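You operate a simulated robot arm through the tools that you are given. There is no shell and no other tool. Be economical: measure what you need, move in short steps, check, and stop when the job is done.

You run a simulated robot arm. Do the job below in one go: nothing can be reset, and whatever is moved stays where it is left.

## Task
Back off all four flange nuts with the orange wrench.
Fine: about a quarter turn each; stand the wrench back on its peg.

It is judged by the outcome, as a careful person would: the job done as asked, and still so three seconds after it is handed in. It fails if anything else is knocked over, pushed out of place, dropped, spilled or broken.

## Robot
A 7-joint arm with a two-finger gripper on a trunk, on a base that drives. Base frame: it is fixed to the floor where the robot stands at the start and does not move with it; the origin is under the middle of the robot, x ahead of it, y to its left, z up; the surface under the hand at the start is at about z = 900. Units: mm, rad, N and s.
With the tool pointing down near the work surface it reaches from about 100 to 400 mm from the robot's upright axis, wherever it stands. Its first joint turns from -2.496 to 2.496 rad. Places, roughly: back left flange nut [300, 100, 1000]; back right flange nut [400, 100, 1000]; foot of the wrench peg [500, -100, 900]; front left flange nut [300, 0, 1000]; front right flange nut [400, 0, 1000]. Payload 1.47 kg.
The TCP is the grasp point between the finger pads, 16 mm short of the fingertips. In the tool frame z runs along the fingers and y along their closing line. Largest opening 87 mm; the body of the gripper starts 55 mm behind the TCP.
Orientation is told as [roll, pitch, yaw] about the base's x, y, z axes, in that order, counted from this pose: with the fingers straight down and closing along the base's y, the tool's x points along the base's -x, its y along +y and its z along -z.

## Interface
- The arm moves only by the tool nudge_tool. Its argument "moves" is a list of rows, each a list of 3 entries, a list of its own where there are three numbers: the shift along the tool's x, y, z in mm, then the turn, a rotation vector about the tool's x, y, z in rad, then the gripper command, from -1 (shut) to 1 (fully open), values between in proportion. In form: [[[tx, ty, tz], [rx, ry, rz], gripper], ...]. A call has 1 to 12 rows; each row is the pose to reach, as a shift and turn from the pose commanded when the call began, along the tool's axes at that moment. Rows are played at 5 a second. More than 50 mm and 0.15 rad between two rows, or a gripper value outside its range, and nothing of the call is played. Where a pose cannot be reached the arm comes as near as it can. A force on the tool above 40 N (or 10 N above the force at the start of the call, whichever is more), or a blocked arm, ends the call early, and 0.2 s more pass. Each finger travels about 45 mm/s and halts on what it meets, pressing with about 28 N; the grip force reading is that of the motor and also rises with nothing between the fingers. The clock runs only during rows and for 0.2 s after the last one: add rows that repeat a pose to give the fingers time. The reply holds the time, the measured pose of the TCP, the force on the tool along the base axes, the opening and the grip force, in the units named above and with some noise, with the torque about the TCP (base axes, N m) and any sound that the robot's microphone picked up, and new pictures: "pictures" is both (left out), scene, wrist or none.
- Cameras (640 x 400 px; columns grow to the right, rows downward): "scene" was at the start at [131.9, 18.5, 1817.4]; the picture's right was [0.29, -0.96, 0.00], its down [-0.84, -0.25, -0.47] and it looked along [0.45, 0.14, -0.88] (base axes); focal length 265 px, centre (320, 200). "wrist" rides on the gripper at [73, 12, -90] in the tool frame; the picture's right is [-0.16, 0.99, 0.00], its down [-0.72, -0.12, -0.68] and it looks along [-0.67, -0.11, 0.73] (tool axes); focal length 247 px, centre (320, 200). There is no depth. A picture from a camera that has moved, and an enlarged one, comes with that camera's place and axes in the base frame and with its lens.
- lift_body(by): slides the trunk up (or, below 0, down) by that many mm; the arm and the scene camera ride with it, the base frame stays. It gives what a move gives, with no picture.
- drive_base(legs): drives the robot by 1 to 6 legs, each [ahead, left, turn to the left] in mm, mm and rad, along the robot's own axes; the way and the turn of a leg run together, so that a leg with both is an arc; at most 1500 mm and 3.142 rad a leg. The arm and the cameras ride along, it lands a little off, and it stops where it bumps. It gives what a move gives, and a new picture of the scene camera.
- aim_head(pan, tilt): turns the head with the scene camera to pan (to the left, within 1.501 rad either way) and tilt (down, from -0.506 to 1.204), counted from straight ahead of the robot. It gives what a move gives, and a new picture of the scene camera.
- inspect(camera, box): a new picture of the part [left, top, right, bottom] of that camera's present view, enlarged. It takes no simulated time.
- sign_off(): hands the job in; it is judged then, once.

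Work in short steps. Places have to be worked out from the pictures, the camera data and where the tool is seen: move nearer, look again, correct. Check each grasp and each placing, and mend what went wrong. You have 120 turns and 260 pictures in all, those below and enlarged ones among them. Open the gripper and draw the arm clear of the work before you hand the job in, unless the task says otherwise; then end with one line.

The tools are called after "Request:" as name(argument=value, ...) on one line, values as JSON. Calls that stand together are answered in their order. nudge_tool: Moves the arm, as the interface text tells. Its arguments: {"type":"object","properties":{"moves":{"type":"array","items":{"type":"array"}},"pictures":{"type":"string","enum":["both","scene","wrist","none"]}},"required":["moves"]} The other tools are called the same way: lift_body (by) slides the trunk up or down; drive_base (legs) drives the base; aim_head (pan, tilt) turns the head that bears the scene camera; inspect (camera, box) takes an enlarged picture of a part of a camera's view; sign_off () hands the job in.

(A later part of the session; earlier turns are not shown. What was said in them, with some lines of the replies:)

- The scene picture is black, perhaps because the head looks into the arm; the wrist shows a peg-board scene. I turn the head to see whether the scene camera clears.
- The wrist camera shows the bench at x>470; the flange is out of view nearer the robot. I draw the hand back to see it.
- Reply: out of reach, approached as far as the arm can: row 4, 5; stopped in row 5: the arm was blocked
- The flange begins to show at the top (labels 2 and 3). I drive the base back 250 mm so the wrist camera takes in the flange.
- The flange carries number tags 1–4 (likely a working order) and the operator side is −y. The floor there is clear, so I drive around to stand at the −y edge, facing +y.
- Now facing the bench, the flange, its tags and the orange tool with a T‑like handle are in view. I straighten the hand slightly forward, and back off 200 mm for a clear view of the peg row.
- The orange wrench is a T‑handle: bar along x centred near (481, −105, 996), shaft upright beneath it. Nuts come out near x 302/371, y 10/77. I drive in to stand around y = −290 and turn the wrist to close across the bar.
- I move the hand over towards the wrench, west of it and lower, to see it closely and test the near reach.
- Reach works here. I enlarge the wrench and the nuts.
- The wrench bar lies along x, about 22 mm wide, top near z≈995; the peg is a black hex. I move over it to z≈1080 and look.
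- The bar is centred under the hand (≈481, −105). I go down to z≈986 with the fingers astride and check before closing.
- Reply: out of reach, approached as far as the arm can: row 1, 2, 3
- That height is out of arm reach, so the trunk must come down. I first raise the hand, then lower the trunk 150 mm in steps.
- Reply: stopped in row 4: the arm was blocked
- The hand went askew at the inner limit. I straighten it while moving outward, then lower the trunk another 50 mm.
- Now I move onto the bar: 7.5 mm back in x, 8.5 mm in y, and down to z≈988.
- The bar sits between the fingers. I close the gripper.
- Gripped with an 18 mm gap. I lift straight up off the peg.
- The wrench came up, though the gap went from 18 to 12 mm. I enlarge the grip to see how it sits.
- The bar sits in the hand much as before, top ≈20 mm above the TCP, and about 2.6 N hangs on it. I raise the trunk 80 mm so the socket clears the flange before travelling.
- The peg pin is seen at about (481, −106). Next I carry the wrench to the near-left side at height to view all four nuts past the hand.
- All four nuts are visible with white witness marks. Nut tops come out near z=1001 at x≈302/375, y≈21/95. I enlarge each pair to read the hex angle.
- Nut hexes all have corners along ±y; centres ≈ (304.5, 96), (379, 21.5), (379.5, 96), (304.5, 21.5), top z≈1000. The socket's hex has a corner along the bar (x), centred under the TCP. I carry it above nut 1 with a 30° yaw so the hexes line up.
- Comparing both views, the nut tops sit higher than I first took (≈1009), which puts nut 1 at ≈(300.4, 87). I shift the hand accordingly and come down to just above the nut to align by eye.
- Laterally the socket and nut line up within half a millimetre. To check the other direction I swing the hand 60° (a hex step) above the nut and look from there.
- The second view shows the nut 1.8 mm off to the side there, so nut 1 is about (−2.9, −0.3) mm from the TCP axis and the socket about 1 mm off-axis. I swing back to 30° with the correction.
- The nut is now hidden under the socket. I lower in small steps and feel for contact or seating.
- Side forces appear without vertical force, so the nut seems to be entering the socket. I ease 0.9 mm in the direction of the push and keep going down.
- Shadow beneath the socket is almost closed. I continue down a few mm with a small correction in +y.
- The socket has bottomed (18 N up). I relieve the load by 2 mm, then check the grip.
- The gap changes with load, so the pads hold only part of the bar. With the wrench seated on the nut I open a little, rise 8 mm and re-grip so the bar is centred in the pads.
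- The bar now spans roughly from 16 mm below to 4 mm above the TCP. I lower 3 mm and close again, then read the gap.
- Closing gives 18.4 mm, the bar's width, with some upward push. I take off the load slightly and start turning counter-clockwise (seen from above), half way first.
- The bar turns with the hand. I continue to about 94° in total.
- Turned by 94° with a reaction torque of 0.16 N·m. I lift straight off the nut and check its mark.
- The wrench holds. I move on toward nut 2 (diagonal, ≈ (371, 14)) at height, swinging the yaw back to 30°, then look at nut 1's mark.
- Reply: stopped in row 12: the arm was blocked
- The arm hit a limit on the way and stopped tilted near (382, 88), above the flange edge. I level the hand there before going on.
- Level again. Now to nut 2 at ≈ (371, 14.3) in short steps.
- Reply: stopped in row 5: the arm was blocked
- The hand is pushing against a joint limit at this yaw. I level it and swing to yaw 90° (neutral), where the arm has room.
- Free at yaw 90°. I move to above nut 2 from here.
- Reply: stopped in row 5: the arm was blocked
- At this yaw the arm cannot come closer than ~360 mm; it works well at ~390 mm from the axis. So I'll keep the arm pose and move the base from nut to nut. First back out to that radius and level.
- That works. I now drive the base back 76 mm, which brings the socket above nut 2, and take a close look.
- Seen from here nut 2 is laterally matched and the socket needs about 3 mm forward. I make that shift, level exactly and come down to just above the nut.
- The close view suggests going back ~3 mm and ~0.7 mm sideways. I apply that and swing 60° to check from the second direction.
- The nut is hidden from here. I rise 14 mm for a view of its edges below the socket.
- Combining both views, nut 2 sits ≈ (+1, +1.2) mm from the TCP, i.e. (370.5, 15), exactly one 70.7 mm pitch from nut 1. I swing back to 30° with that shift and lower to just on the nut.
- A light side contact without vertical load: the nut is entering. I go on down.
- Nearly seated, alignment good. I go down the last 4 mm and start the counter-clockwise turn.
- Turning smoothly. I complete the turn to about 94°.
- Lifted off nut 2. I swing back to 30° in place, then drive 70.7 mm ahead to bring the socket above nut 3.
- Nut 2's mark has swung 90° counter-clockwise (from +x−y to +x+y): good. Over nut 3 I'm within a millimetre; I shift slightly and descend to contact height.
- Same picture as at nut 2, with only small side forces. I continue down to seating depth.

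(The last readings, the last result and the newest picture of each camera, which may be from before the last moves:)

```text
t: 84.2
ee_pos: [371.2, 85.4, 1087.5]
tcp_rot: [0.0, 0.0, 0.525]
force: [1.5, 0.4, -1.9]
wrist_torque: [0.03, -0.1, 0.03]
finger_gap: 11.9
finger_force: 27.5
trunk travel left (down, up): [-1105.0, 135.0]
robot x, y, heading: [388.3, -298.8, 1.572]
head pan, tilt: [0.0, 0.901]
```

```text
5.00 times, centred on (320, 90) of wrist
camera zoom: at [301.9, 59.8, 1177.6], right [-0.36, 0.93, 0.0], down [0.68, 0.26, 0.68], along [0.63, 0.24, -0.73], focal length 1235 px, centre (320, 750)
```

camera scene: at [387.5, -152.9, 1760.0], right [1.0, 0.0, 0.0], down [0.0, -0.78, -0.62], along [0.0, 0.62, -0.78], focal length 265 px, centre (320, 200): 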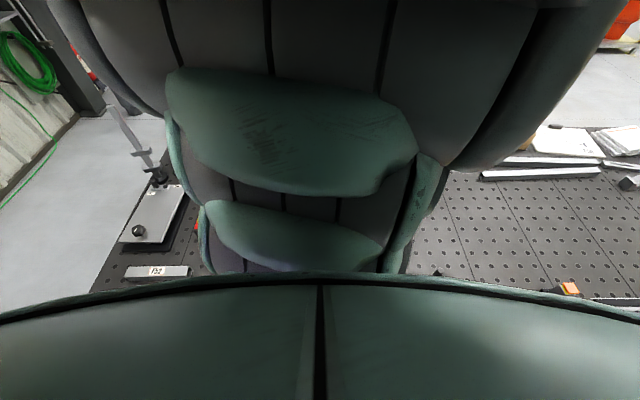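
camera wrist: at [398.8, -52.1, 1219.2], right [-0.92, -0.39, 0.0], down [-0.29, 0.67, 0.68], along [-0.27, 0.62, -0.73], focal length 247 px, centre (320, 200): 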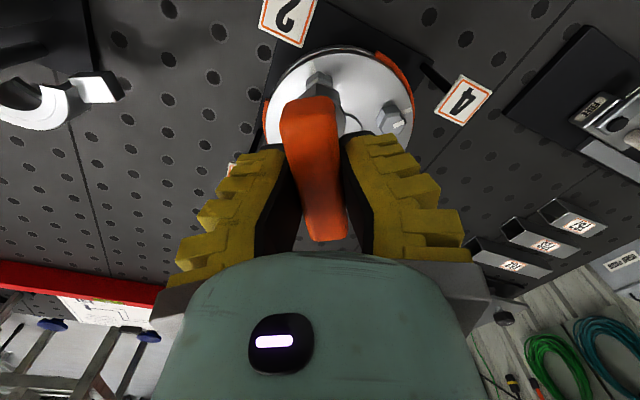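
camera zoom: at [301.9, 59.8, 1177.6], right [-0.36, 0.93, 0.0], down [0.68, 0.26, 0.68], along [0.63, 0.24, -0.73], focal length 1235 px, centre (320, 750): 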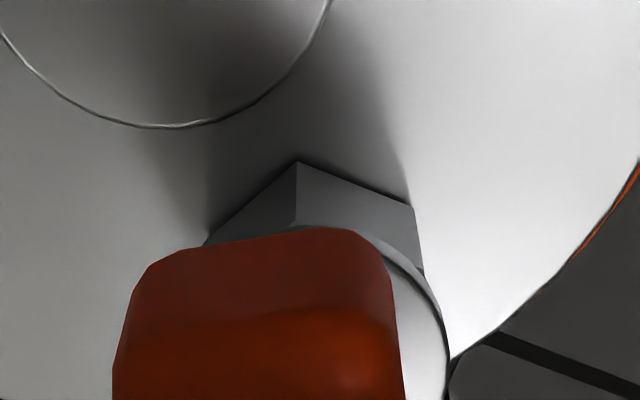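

Seated as before. I press the last 3 mm and turn counter-clockwise, first half.

Request:
nudge_tool(moves=[[[0, 0, 2], [0, 0, 0], -1], [[0, 0, 4], [0, 0, 0], -1], [[0, 0, 4], [0, 0, -0.1], -1], [[0, 0, 4], [0, 0, -0.2], -1], [[0, 0, 4], [0, 0, -0.32], -1], [[0, 0, 4], [0, 0, -0.44], -1], [[0, 0, 4], [0, 0, -0.56], -1], [[0, 0, 4], [0, 0, -0.68], -1], [[0, 0, 4], [0, 0, -0.8], -1]], pictures="none")

Request:
nudge_tool(moves=[[[0, 0, 0], [0, 0, -0.12], -1], [[0, 0, 0], [0, 0, -0.24], -1], [[0, 0, 0], [0, 0, -0.36], -1], [[0, 0, 0], [0, 0, -0.48], -1], [[0, 0, 0], [0, 0, -0.6], -1], [[0, 0, 0], [0, 0, -0.72], -1], [[0, 0, 0], [0, 0, -0.84], -1], [[0, 0, 0], [0, 0, -0.84], -1]], pictures="wrist")

```text
t: 86.2
ee_pos: [371.0, 86.3, 1084.5]
tcp_rot: [-0.001, 0.002, 1.327]
force: [0.6, -6.2, 17.9]
wrist_torque: [-0.17, 0.01, -0.14]
finger_gap: 20.7
finger_force: 28.4
trunk travel left (down, up): [-1105.0, 135.0]
robot x, y, heading: [386.8, -295.6, 1.571]
head pan, tilt: [0.0, 0.901]
```

```text
t: 88.0
ee_pos: [368.9, 87.1, 1084.6]
tcp_rot: [0.002, 0.001, 2.168]
force: [-0.4, -4.9, 16.6]
wrist_torque: [-0.11, -0.07, -0.09]
finger_gap: 20.3
finger_force: 28.8
trunk travel left (down, up): [-1105.0, 135.0]
robot x, y, heading: [385.2, -298.7, 1.57]
head pan, tilt: [0.0, 0.901]
camera wrist: at [401.6, 19.6, 1174.3], right [-0.91, -0.43, 0.0], down [-0.31, 0.66, 0.68], along [-0.29, 0.62, -0.73], focal length 247 px, centre (320, 200)
```

wrist: 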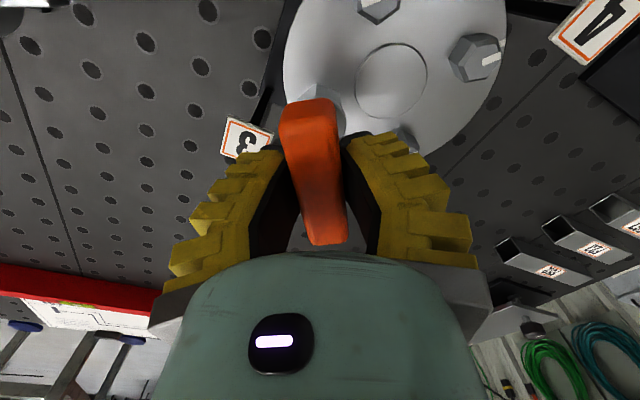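

Nut 3 turned through the full stroke with the bar still square in the hand. I lift off and swing back to 30°.

Request:
nudge_tool(moves=[[[0, 0, -4], [0, 0, 0.03], -1], [[0, 0, -12], [0, 0, 0.03], -1], [[0, 0, -25], [0, 0, 0.03], -1], [[0, 0, -44], [0, 0, 0.03], -1], [[0, 0, -44], [0, 0, 0.03], -1]], pictures="none")

Request:
nudge_tool(moves=[[[0, 0, 0], [0, 0, 0.135], -1], [[0, 0, 0], [0, 0, 0.27], -1], [[0, 0, 0], [0, 0, 0.405], -1], [[0, 0, 0], [0, 0, 0.54], -1], [[0, 0, 0], [0, 0, 0.675], -1], [[0, 0, 0], [0, 0, 0.81], -1], [[0, 0, 0], [0, 0, 0.945], -1], [[0, 0, 0], [0, 0, 1.08], -1], [[0, 0, 0], [0, 0, 1.215], -1], [[0, 0, 0], [0, 0, 1.35], -1], [[0, 0, 0], [0, 0, 1.485], -1], [[0, 0, 0], [0, 0, 1.614], -1]], pictures="none")

```text
t: 89.2
ee_pos: [370.7, 86.9, 1127.8]
tcp_rot: [0.0, 0.003, 2.136]
force: [0.5, 0.0, -2.4]
wrist_torque: [0.02, 0.01, -0.03]
finger_gap: 11.8
finger_force: 27.6
trunk travel left (down, up): [-1105.0, 135.0]
robot x, y, heading: [386.8, -300.4, 1.569]
head pan, tilt: [0.0, 0.901]
```

```text
t: 91.8
ee_pos: [371.4, 86.0, 1128.6]
tcp_rot: [-0.001, 0.001, 0.52]
force: [0.0, -0.8, -2.1]
wrist_torque: [-0.02, -0.01, -0.01]
finger_gap: 12.1
finger_force: 28.3
trunk travel left (down, up): [-1105.0, 135.0]
robot x, y, heading: [385.8, -299.6, 1.567]
head pan, tilt: [0.0, 0.901]
```

Now drive the base 70.6 mm back and 71 mm left to bring the socket above nut 4, and check the marks on the way.

Request:
drive_base(legs=[[-70.6, 71, 0]])

Request:
inspect(camera="wrist", box=[260, 0, 580, 200])

```text
t: 93.0
ee_pos: [299.3, 17.5, 1129.0]
tcp_rot: [-0.001, 0.001, 0.525]
force: [0.4, 0.2, -1.2]
wrist_torque: [0.01, 0.03, -0.02]
finger_gap: 11.7
finger_force: 28.3
trunk travel left (down, up): [-1105.0, 135.0]
robot x, y, heading: [317.9, -367.5, 1.571]
head pan, tilt: [0.0, 0.901]
camera scene: at [316.4, -222.3, 1760.0], right [1.0, 0.0, 0.0], down [0.0, -0.78, -0.62], along [0.0, 0.62, -0.78], focal length 265 px, centre (320, 200)
```

scene: 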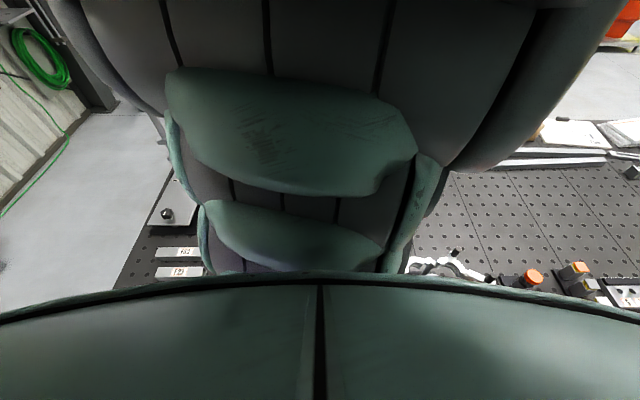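

```text
2.00 times, centred on (420, 100) of wrist
camera zoom: at [230.6, -10.1, 1217.6], right [-0.36, 0.93, 0.0], down [0.68, 0.26, 0.68], along [0.63, 0.24, -0.73], focal length 494 px, centre (120, 400)
```

zoom: 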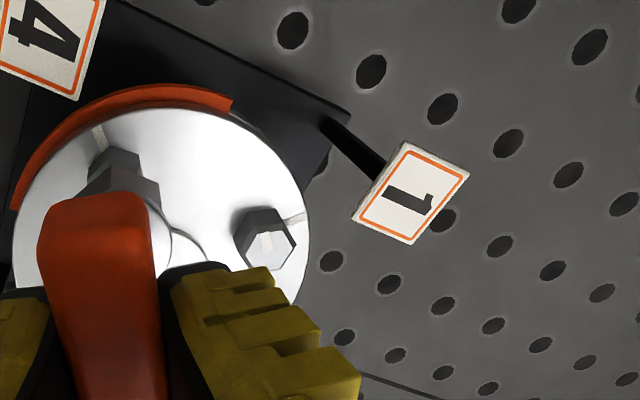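

Nut 1's mark also shows rotated. I make a small correction (+0.5, −1.2) and descend over nut 4.

Request:
nudge_tool(moves=[[[0.2, -1.2, 10], [0, 0, 0], -1], [[0.2, -1.2, 20], [0, 0, 0], -1], [[0.2, -1.2, 20], [0, 0, 0], -1]], pictures="none")

Request:
inspect(camera="wrist", box=[260, 50, 380, 130])

```text
t: 93.8
ee_pos: [299.4, 15.0, 1109.0]
tcp_rot: [-0.001, 0.002, 0.525]
force: [-0.1, -0.7, -1.9]
wrist_torque: [0.0, 0.01, 0.03]
finger_gap: 12.0
finger_force: 28.2
trunk travel left (down, up): [-1105.0, 135.0]
robot x, y, heading: [314.9, -364.9, 1.575]
head pan, tilt: [0.0, 0.901]
```

```text
5.00 times, centred on (320, 90) of wrist
camera zoom: at [230.7, -12.3, 1198.2], right [-0.36, 0.93, 0.0], down [0.69, 0.26, 0.68], along [0.63, 0.24, -0.73], focal length 1235 px, centre (320, 750)
```

zoom: 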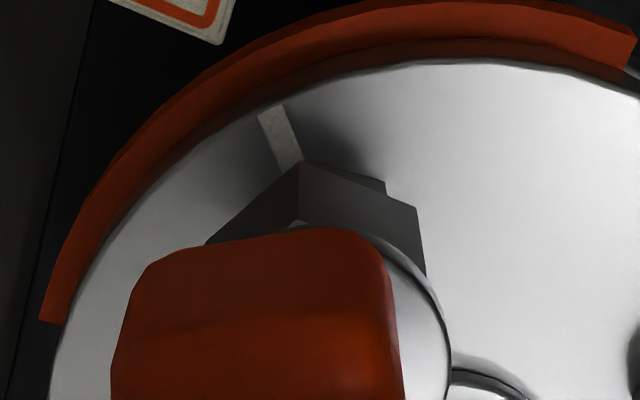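

Compared with the nut 3 view, this one wants about 1 mm more forward. I add it and descend gently, feeling for contact.

Request:
nudge_tool(moves=[[[-1.2, 0.2, 4], [0, 0, 0], -1], [[-1.2, 0.2, 9], [0, 0, 0], -1], [[-1.2, 0.2, 12], [0, 0, 0], -1], [[-1.2, 0.2, 12], [0, 0, 0], -1]], pictures="none")

Request:
inspect(camera="wrist", box=[260, 50, 380, 130])

```text
t: 94.8
ee_pos: [301.1, 14.5, 1096.9]
tcp_rot: [0.0, 0.002, 0.525]
force: [-2.4, -1.1, -2.6]
wrist_torque: [-0.05, 0.16, 0.0]
finger_gap: 11.7
finger_force: 27.6
trunk travel left (down, up): [-1105.0, 135.0]
robot x, y, heading: [316.9, -367.3, 1.573]
head pan, tilt: [0.0, 0.901]
```

```text
5.00 times, centred on (320, 90) of wrist
camera zoom: at [232.0, -10.8, 1185.8], right [-0.36, 0.93, 0.0], down [0.69, 0.26, 0.68], along [0.63, 0.24, -0.73], focal length 1235 px, centre (320, 750)
```

zoom: 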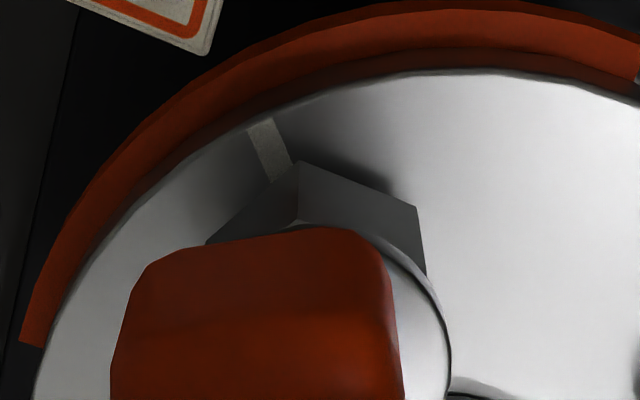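

Entering with a 2.6 N push backwards, so I ease back 1.2 mm and continue to seating depth.

Request:
nudge_tool(moves=[[[1.2, 0, 0], [0, 0, 0], -1], [[1.2, 0, 4], [0, 0, 0], -1], [[1.2, 0, 8], [0, 0, 0], -1], [[1.2, 0, 9], [0, 0, 0], -1]], pictures="none")

Request:
inspect(camera="wrist", box=[260, 50, 380, 130])

```text
t: 95.8
ee_pos: [301.6, 15.0, 1088.2]
tcp_rot: [0.001, 0.001, 0.525]
force: [-0.6, -0.6, 3.8]
wrist_torque: [0.02, 0.0, 0.01]
finger_gap: 13.5
finger_force: 28.3
trunk travel left (down, up): [-1105.0, 135.0]
robot x, y, heading: [316.6, -367.5, 1.572]
head pan, tilt: [0.0, 0.901]
```

```text
5.00 times, centred on (320, 90) of wrist
camera zoom: at [231.7, -11.0, 1176.9], right [-0.36, 0.93, 0.0], down [0.68, 0.26, 0.68], along [0.63, 0.24, -0.73], focal length 1235 px, centre (320, 750)
```

zoom: 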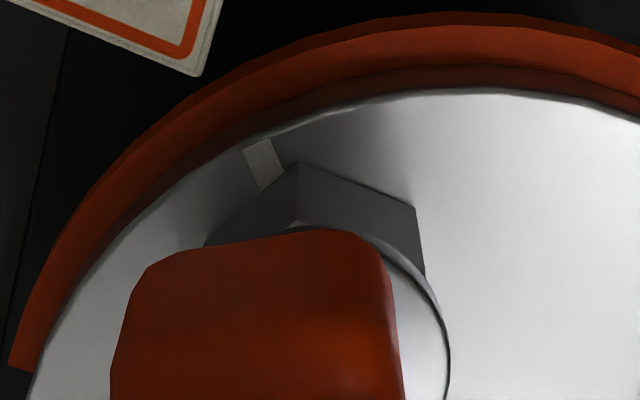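

Seated on nut 4 (light upward contact). I turn counter-clockwise as before.

Request:
nudge_tool(moves=[[[0, 0, 2], [0, 0, 0], -1], [[0, 0, 2], [0, 0, -0.1], -1], [[0, 0, 2], [0, 0, -0.2], -1], [[0, 0, 2], [0, 0, -0.32], -1], [[0, 0, 2], [0, 0, -0.44], -1], [[0, 0, 2], [0, 0, -0.56], -1], [[0, 0, 2], [0, 0, -0.68], -1], [[0, 0, 2], [0, 0, -0.8], -1]], pictures="none")

Request:
nudge_tool(moves=[[[0, 0, 0], [0, 0, -0.12], -1], [[0, 0, 0], [0, 0, -0.24], -1], [[0, 0, 0], [0, 0, -0.36], -1], [[0, 0, 0], [0, 0, -0.48], -1], [[0, 0, 0], [0, 0, -0.6], -1], [[0, 0, 0], [0, 0, -0.72], -1], [[0, 0, 0], [0, 0, -0.84], -1], [[0, 0, 0], [0, 0, -0.84], -1]], pictures="wrist")

```text
t: 97.6
ee_pos: [299.8, 16.2, 1086.2]
tcp_rot: [-0.001, -0.001, 1.327]
force: [2.1, -3.5, 16.9]
wrist_torque: [-0.03, 0.01, -0.18]
finger_gap: 19.6
finger_force: 27.8
trunk travel left (down, up): [-1105.0, 135.0]
robot x, y, heading: [313.4, -367.9, 1.571]
head pan, tilt: [0.0, 0.901]
```

```text
t: 99.4
ee_pos: [298.2, 14.7, 1086.3]
tcp_rot: [0.002, 0.0, 2.168]
force: [-0.5, -5.2, 14.4]
wrist_torque: [-0.07, -0.02, -0.06]
finger_gap: 19.1
finger_force: 28.1
trunk travel left (down, up): [-1105.0, 135.0]
robot x, y, heading: [315.8, -368.7, 1.573]
head pan, tilt: [0.0, 0.901]
camera wrist: at [330.7, -51.0, 1174.6], right [-0.91, -0.42, 0.0], down [-0.31, 0.66, 0.68], along [-0.29, 0.62, -0.73], focal length 247 px, centre (320, 200)
```

wrist: 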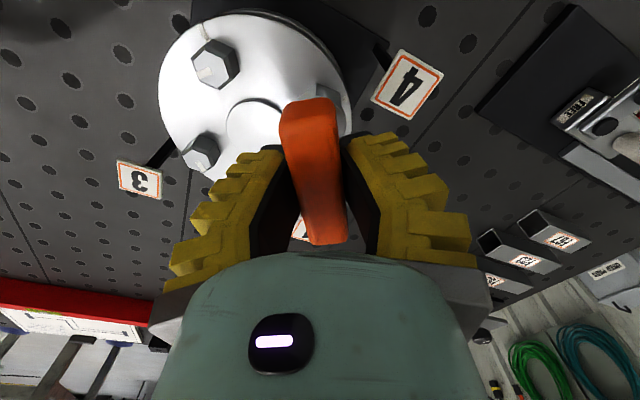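

Nut 4 done. I lift off and swing back toward yaw 0.

Request:
nudge_tool(moves=[[[0, 0, -4], [0, 0, 0.03], -1], [[0, 0, -12], [0, 0, 0.03], -1], [[0, 0, -25], [0, 0, 0.03], -1], [[0, 0, -44], [0, 0, 0.03], -1], [[0, 0, -44], [0, 0, 0.03], -1]], pictures="none")

Request:
nudge_tool(moves=[[[0, 0, 0], [0, 0, 0.135], -1], [[0, 0, 0], [0, 0, 0.27], -1], [[0, 0, 0], [0, 0, 0.405], -1], [[0, 0, 0], [0, 0, 0.54], -1], [[0, 0, 0], [0, 0, 0.675], -1], [[0, 0, 0], [0, 0, 0.81], -1], [[0, 0, 0], [0, 0, 0.945], -1], [[0, 0, 0], [0, 0, 1.08], -1], [[0, 0, 0], [0, 0, 1.215], -1], [[0, 0, 0], [0, 0, 1.35], -1], [[0, 0, 0], [0, 0, 1.485], -1], [[0, 0, 0], [0, 0, 1.614], -1]], pictures="none")

Request:
nudge_tool(moves=[[[0, 0, 0], [0, 0, 0.135], -1], [[0, 0, 0], [0, 0, 0.27], -1], [[0, 0, 0], [0, 0, 0.405], -1], [[0, 0, 0], [0, 0, 0.524], -1], [[0, 0, 0], [0, 0, 0.524], -1]], pictures="wrist")

Request:
inspect(camera="wrist", box=[240, 0, 560, 200])

```text
t: 100.6
ee_pos: [297.4, 14.5, 1127.8]
tcp_rot: [0.0, 0.002, 2.135]
force: [-0.5, 0.0, -2.4]
wrist_torque: [-0.01, -0.01, 0.05]
finger_gap: 12.1
finger_force: 27.9
trunk travel left (down, up): [-1105.0, 135.0]
robot x, y, heading: [318.1, -363.8, 1.57]
head pan, tilt: [0.0, 0.901]
```

```text
t: 103.2
ee_pos: [298.3, 16.3, 1128.9]
tcp_rot: [-0.002, 0.002, 0.519]
force: [0.4, 0.2, -1.5]
wrist_torque: [0.04, 0.04, -0.03]
finger_gap: 11.7
finger_force: 27.6
trunk travel left (down, up): [-1105.0, 135.0]
robot x, y, heading: [319.3, -365.1, 1.573]
head pan, tilt: [0.0, 0.901]
```

```text
t: 104.4
ee_pos: [301.0, 16.5, 1129.3]
tcp_rot: [-0.001, 0.001, -0.006]
force: [-0.7, 0.5, -2.1]
wrist_torque: [-0.02, -0.01, -0.01]
finger_gap: 11.7
finger_force: 28.2
trunk travel left (down, up): [-1105.0, 135.0]
robot x, y, heading: [317.0, -365.7, 1.571]
head pan, tilt: [0.0, 0.901]
camera wrist: at [227.4, 27.5, 1219.0], right [0.16, 0.99, 0.0], down [0.72, -0.12, 0.68], along [0.67, -0.11, -0.73], focal length 247 px, centre (320, 200)
```

wrist: 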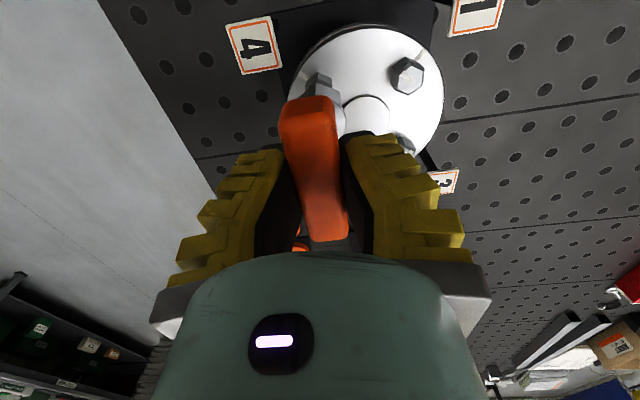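

```text
2.00 times, centred on (400, 100) of wrist
camera zoom: at [227.4, 27.5, 1219.0], right [0.16, 0.99, 0.0], down [0.72, -0.12, 0.68], along [0.67, -0.11, -0.73], focal length 494 px, centre (160, 400)
```

zoom: 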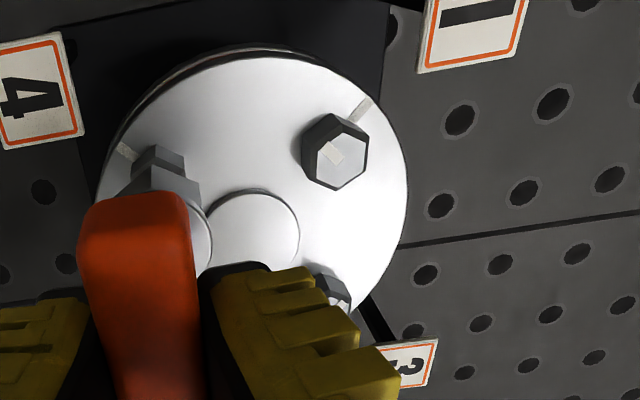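

Nut 1's mark is clearly a quarter turn counter-clockwise of its flange mark. Now I drive 181 mm right and 121.5 mm back to bring the wrench over its peg.

Request:
drive_base(legs=[[-121.5, -181, 0]])

Request:
inspect(camera="wrist", box=[200, 0, 440, 150])

Request:
inspect(camera="wrist", box=[400, 0, 640, 150])

```text
t: 106.0
ee_pos: [481.4, -106.0, 1130.3]
tcp_rot: [0.0, -0.001, -0.001]
force: [-0.2, -0.8, -1.1]
wrist_torque: [-0.01, 0.01, 0.0]
finger_gap: 11.6
finger_force: 27.5
trunk travel left (down, up): [-1105.0, 135.0]
robot x, y, heading: [498.3, -489.3, 1.573]
head pan, tilt: [0.0, 0.901]
camera scene: at [498.2, -343.5, 1760.0], right [1.0, 0.0, 0.0], down [0.0, -0.78, -0.62], along [0.0, 0.62, -0.78], focal length 265 px, centre (320, 200)
```

scene: 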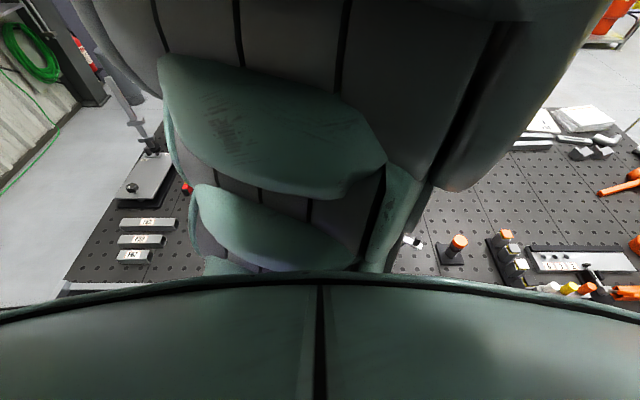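

```text
2.67 times, centred on (320, 75) of wrist
camera zoom: at [408.4, -93.9, 1219.0], right [0.16, 0.99, 0.0], down [0.72, -0.12, 0.68], along [0.67, -0.11, -0.73], focal length 659 px, centre (320, 533)
```

zoom: 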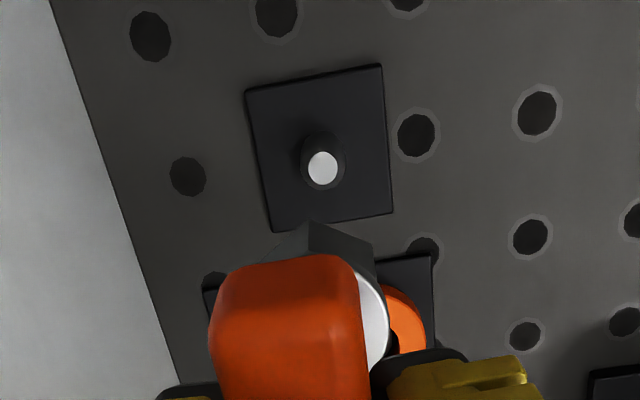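

```text
2.67 times, centred on (520, 75) of wrist
camera zoom: at [408.4, -93.9, 1219.0], right [0.16, 0.99, 0.0], down [0.72, -0.12, 0.68], along [0.67, -0.11, -0.73], focal length 659 px, centre (-213, 533)
```

zoom: 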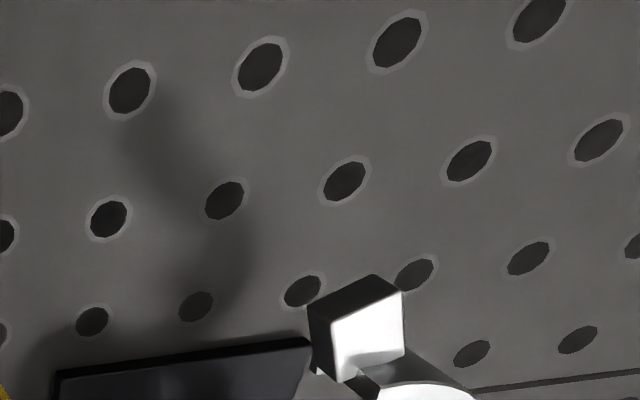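

The peg is right under the socket (within ~1 mm), and the socket opening is much wider than the pin. I lower the trunk 80 mm and look again.

Request:
lift_body(by=-80)

Request:
inspect(camera="wrist", box=[240, 20, 400, 120])

```text
t: 107.2
ee_pos: [481.1, -106.0, 1049.6]
tcp_rot: [-0.001, 0.0, 0.002]
force: [-0.7, -0.6, -2.1]
wrist_torque: [-0.01, 0.02, -0.01]
finger_gap: 11.8
finger_force: 27.9
trunk travel left (down, up): [-1025.0, 215.0]
robot x, y, heading: [494.6, -485.5, 1.58]
head pan, tilt: [0.0, 0.901]
```

```text
4.00 times, centred on (320, 70) of wrist
camera zoom: at [408.4, -93.9, 1139.1], right [0.16, 0.99, 0.0], down [0.72, -0.12, 0.68], along [0.67, -0.11, -0.73], focal length 988 px, centre (320, 720)
```

zoom: 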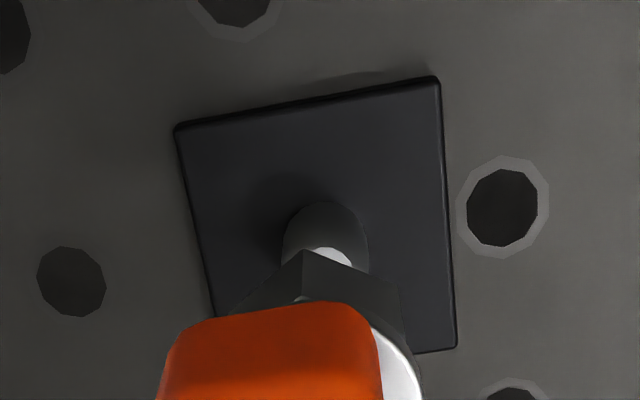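

Laterally I add 1 mm in +y; otherwise aligned. I descend over the pin, slowly at the end.

Request:
nudge_tool(moves=[[[0.5, 1, 0], [0, 0, 0], -1], [[0.5, 1, 15], [0, 0, 0], -1], [[0.5, 1, 28], [0, 0, 0], -1], [[0.5, 1, 38], [0, 0, 0], -1], [[0.5, 1, 46], [0, 0, 0], -1], [[0.5, 1, 46], [0, 0, 0], -1]], pictures="none")

Request:
inspect(camera="wrist", box=[240, 20, 400, 120])

```text
t: 108.6
ee_pos: [480.0, -103.9, 1004.3]
tcp_rot: [-0.001, 0.0, 0.001]
force: [0.4, -0.3, -2.1]
wrist_torque: [0.0, -0.04, 0.0]
finger_gap: 11.7
finger_force: 28.1
trunk travel left (down, up): [-1025.0, 215.0]
robot x, y, heading: [498.6, -486.3, 1.577]
head pan, tilt: [0.0, 0.901]
```

```text
4.00 times, centred on (320, 70) of wrist
camera zoom: at [408.0, -92.8, 1093.7], right [0.16, 0.99, 0.0], down [0.72, -0.12, 0.68], along [0.67, -0.11, -0.73], focal length 988 px, centre (320, 720)
```

zoom: 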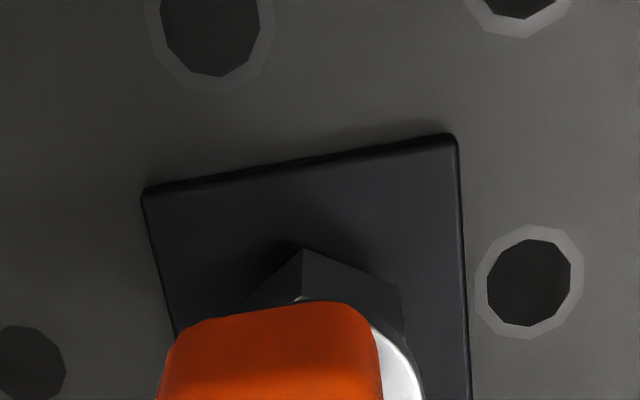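

The pin is inside the socket with no side load. I lower the last few millimetres until it stands on its base.

Request:
nudge_tool(moves=[[[0, 0, 3], [0, 0, 0], -1], [[0, 0, 6], [0, 0, 0], -1], [[0, 0, 8], [0, 0, 0], -1], [[0, 0, 8], [0, 0, 0], -1]], pictures="none")

Request:
inspect(camera="wrist", box=[240, 20, 400, 120])

```text
t: 109.6
ee_pos: [480.9, -105.0, 995.5]
tcp_rot: [0.0, 0.0, -0.001]
force: [-0.1, -0.2, -1.6]
wrist_torque: [-0.04, -0.01, 0.0]
finger_gap: 11.9
finger_force: 28.0
trunk travel left (down, up): [-1025.0, 215.0]
robot x, y, heading: [500.1, -490.4, 1.578]
head pan, tilt: [0.0, 0.901]
```

```text
4.00 times, centred on (320, 70) of wrist
camera zoom: at [407.6, -93.1, 1085.4], right [0.16, 0.99, 0.0], down [0.72, -0.12, 0.68], along [0.67, -0.11, -0.73], focal length 988 px, centre (320, 720)
```

zoom: 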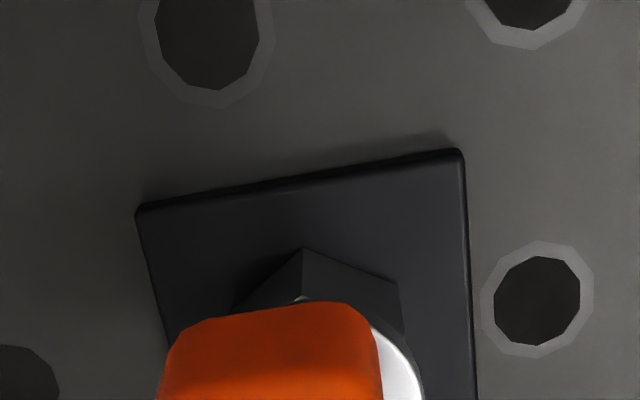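

Not on the base yet. I go down a few more millimetres.

Request:
nudge_tool(moves=[[[0, 0, 2], [0, 0, 0], -1], [[0, 0, 4], [0, 0, 0], -1], [[0, 0, 4], [0, 0, 0], -1]], pictures="none")

Request:
nudge_tool(moves=[[[0, 0, 1.5], [0, 0, 0], -1], [[0, 0, 3], [0, 0, 0], -1], [[0, 0, 3], [0, 0, 0], -1]], pictures="wrist")

```text
t: 110.4
ee_pos: [479.2, -103.7, 993.1]
tcp_rot: [0.0, 0.002, 0.0]
force: [0.7, -4.6, 21.6]
wrist_torque: [-0.03, -0.09, -0.02]
finger_gap: 23.8
finger_force: 27.9
trunk travel left (down, up): [-1025.0, 215.0]
robot x, y, heading: [497.3, -490.4, 1.57]
head pan, tilt: [0.0, 0.901]
```

```text
t: 111.2
ee_pos: [479.9, -102.4, 989.7]
tcp_rot: [0.002, 0.001, -0.002]
force: [-0.4, -5.3, 24.9]
wrist_torque: [-0.05, 0.04, -0.03]
finger_gap: 30.0
finger_force: 27.9
trunk travel left (down, up): [-1025.0, 215.0]
robot x, y, heading: [499.9, -492.1, 1.574]
head pan, tilt: [0.0, 0.901]
camera wrist: at [407.7, -91.3, 1078.6], right [0.16, 0.99, 0.0], down [0.72, -0.12, 0.68], along [0.67, -0.11, -0.73], focal length 247 px, centre (320, 200)
```

wrist: 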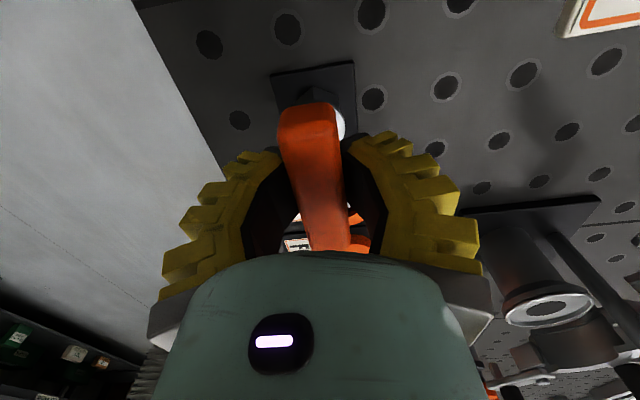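

It stands on its base. I relieve the press by 4 mm and open the fingers.

Request:
nudge_tool(moves=[[[0, 0, -2.5], [0, 0, 0], -1], [[0, 0, -4], [0, 0, 0], -0.6], [[0, 0, -4], [0, 0, 0], 0], [[0, 0, -4], [0, 0, 0], 0.6], [[0, 0, -4], [0, 0, 0], 1], [[0, 0, -4], [0, 0, 0], 1]], pictures="wrist")

```text
t: 112.6
ee_pos: [480.4, -103.7, 990.7]
tcp_rot: [-0.002, -0.001, 0.0]
force: [0.4, -0.3, -0.2]
wrist_torque: [0.02, -0.01, -0.01]
finger_gap: 87.0
finger_force: 0.0
trunk travel left (down, up): [-1025.0, 215.0]
robot x, y, heading: [499.0, -491.8, 1.569]
head pan, tilt: [0.0, 0.901]
camera wrist: at [408.0, -92.5, 1081.9], right [0.16, 0.99, 0.0], down [0.72, -0.12, 0.68], along [0.67, -0.11, -0.73], focal length 247 px, centre (320, 200)
```

wrist: 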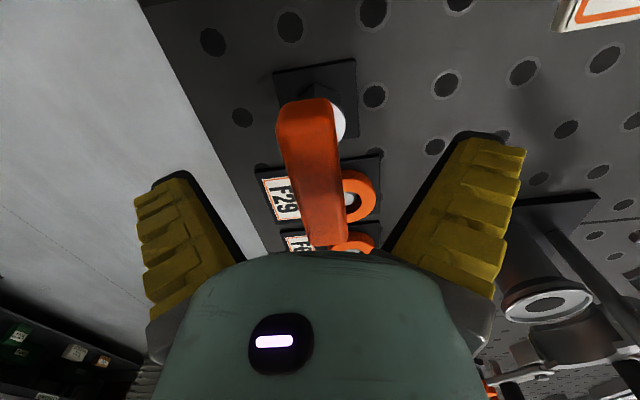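

The wrench stands free on its peg. I rise straight up clear of it.

Request:
nudge_tool(moves=[[[0, 0, -20], [0, 0, 0], 1], [[0, 0, -50], [0, 0, 0], 1], [[0, 0, -85], [0, 0, 0], 1], [[0, 0, -120], [0, 0, 0], 1]], pictures="none")

Request:
lift_body(by=120)

Request:
drive_base(legs=[[-60, 260, 0]])

Request:
inspect(camera="wrist", box=[240, 0, 640, 250])

```text
t: 113.6
ee_pos: [479.0, -106.6, 1115.2]
tcp_rot: [-0.003, 0.001, -0.003]
force: [-0.4, -0.2, 0.1]
wrist_torque: [0.0, -0.02, -0.03]
finger_gap: 87.0
finger_force: 0.0
trunk travel left (down, up): [-1025.0, 215.0]
robot x, y, heading: [496.2, -490.0, 1.575]
head pan, tilt: [0.0, 0.901]
```

```text
t: 115.1
ee_pos: [479.0, -105.3, 1233.4]
tcp_rot: [0.0, 0.0, 0.0]
force: [0.2, 0.1, -0.8]
wrist_torque: [-0.01, 0.05, 0.03]
finger_gap: 87.1
finger_force: 0.1
trunk travel left (down, up): [-1145.0, 95.0]
robot x, y, heading: [498.8, -491.2, 1.577]
head pan, tilt: [0.0, 0.901]
```

```text
t: 117.1
ee_pos: [207.0, -166.7, 1234.7]
tcp_rot: [-0.002, 0.0, 0.003]
force: [0.1, 0.0, 0.3]
wrist_torque: [-0.03, -0.01, -0.02]
finger_gap: 87.1
finger_force: 0.1
trunk travel left (down, up): [-1145.0, 95.0]
robot x, y, heading: [224.7, -548.3, 1.58]
head pan, tilt: [0.0, 0.901]
camera scene: at [226.5, -404.3, 1800.0], right [1.0, 0.01, 0.0], down [0.01, -0.78, -0.62], along [0.0, 0.62, -0.78], focal length 265 px, centre (320, 200)
```

scene: 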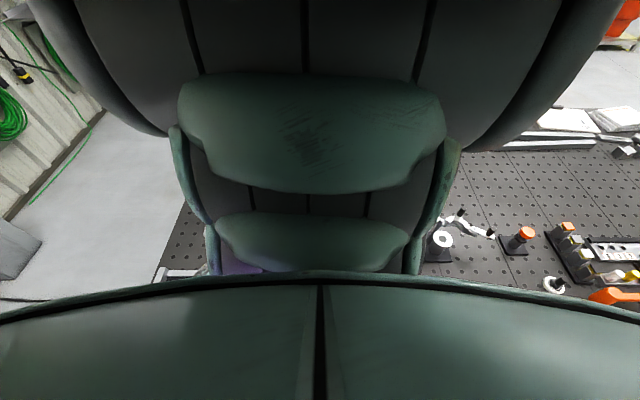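

```text
1.60 times, centred on (440, 125) of wrist
camera zoom: at [134.2, -156.0, 1324.2], right [0.16, 0.99, 0.0], down [0.72, -0.11, 0.68], along [0.67, -0.11, -0.73], focal length 395 px, centre (128, 320)
```

zoom: 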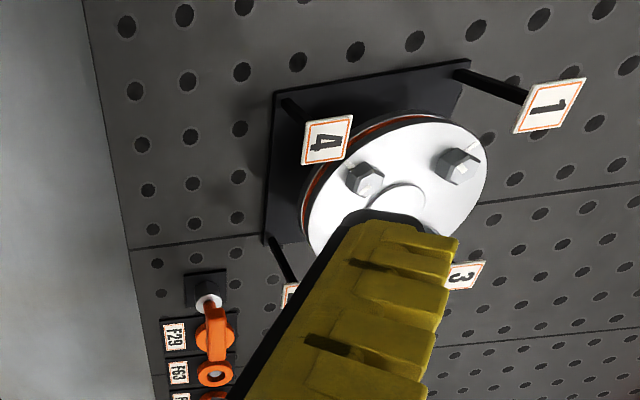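

The finger hides two nuts; I back off a little to see all four marks.

Request:
drive_base(legs=[[-70, 60, 0]])

Request:
inspect(camera="wrist", box=[440, 40, 640, 200])

Request:
inspect(camera="wrist", box=[240, 100, 440, 260])

```text
t: 118.2
ee_pos: [148.4, -237.2, 1234.0]
tcp_rot: [0.0, 0.001, 0.004]
force: [0.2, 0.6, 0.0]
wrist_torque: [0.01, 0.02, -0.01]
finger_gap: 86.9
finger_force: 0.0
trunk travel left (down, up): [-1145.0, 95.0]
robot x, y, heading: [168.5, -618.6, 1.579]
head pan, tilt: [0.0, 0.901]
camera scene: at [167.8, -475.0, 1800.0], right [1.0, 0.01, 0.0], down [0.01, -0.78, -0.62], along [-0.01, 0.62, -0.78], focal length 265 px, centre (320, 200)
```

scene: 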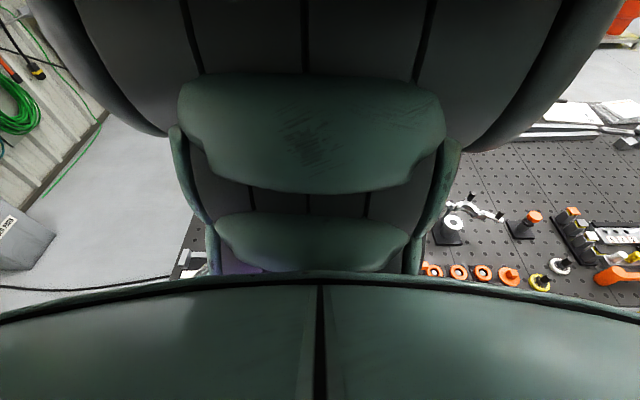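

```text
2.50 times, centred on (540, 120) of wrist
camera zoom: at [75.3, -226.7, 1324.2], right [0.15, 0.99, 0.0], down [0.72, -0.11, 0.68], along [0.67, -0.11, -0.73], focal length 617 px, centre (-230, 400)
```

zoom: 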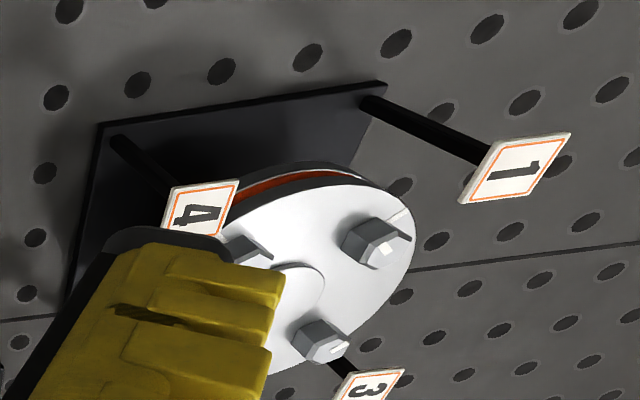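

```text
2.50 times, centred on (340, 180) of wrist
camera zoom: at [75.3, -226.7, 1324.2], right [0.15, 0.99, 0.0], down [0.72, -0.11, 0.68], along [0.67, -0.11, -0.73], focal length 617 px, centre (270, 250)
```

zoom: 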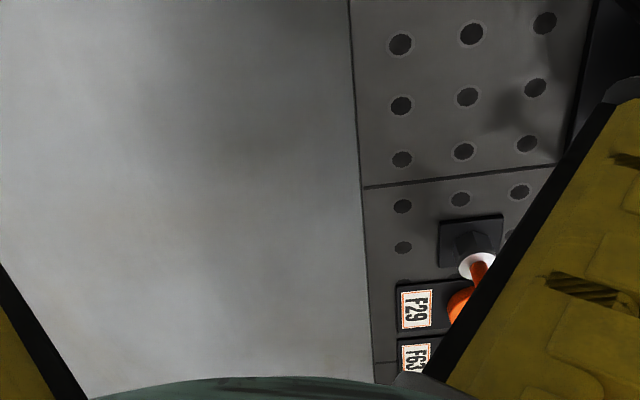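

I want a clear overhead view of all four marks, so I drive to look at the flange from its −x side, well above it.

Request:
drive_base(legs=[[295, -132, 0]])

Request:
inspect(camera="wrist", box=[240, 20, 440, 170])

Request:
inspect(camera="wrist", box=[0, 0, 640, 400])

```text
t: 120.4
ee_pos: [277.8, 65.9, 1234.5]
tcp_rot: [0.0, 0.0, 0.008]
force: [0.4, -0.6, 0.6]
wrist_torque: [-0.01, 0.0, 0.0]
finger_gap: 86.8
finger_force: 0.1
trunk travel left (down, up): [-1145.0, 95.0]
robot x, y, heading: [297.9, -318.1, 1.58]
head pan, tilt: [0.0, 0.901]
camera scene: at [298.1, -170.8, 1800.0], right [1.0, 0.01, 0.0], down [0.01, -0.78, -0.62], along [-0.01, 0.62, -0.78], focal length 265 px, centre (320, 200)
```

scene: 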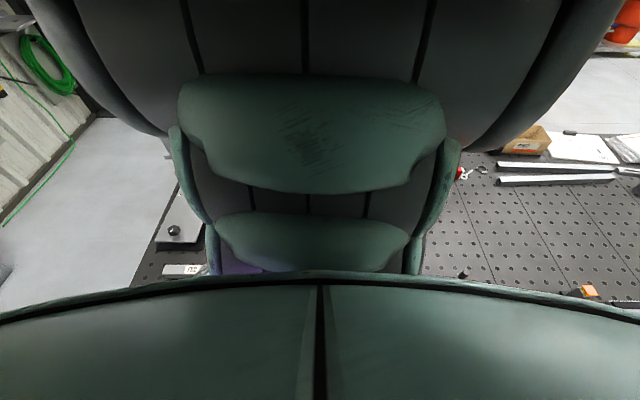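

```text
2.67 times, centred on (340, 95) of wrist
camera zoom: at [204.5, 77.0, 1324.2], right [0.15, 0.99, 0.0], down [0.72, -0.11, 0.68], along [0.67, -0.1, -0.73], focal length 659 px, centre (267, 480)
```

zoom: 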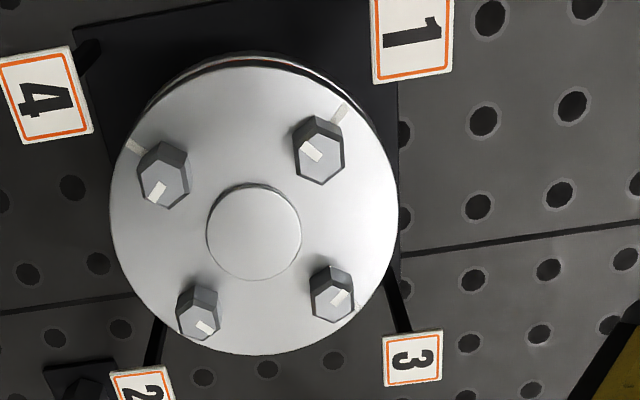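

```text
1.00 times, centred on (320, 200) of wrist (not enlarged: the box is as wide or as high as the picture)
camera zoom: at [204.5, 77.0, 1324.2], right [0.15, 0.99, 0.0], down [0.72, -0.11, 0.68], along [0.67, -0.1, -0.73], focal length 247 px, centre (320, 200)
```

zoom: 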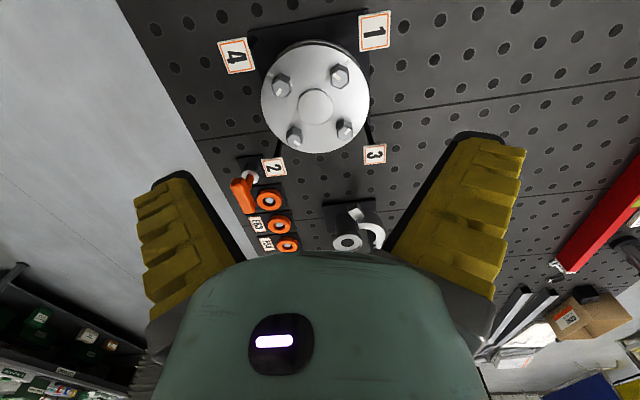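

All four witness marks sit a quarter turn counter-clockwise of their flange marks. The wrench stands upright on its peg, the gripper is open and the hand is well clear, so I hand in.

Request:
sign_off()

```text
The job is handed in.
```

All four flange nuts are backed off a quarter turn counter-clockwise, in the tagged order 1‑2‑3‑4, and the orange wrench is standing back on its peg.
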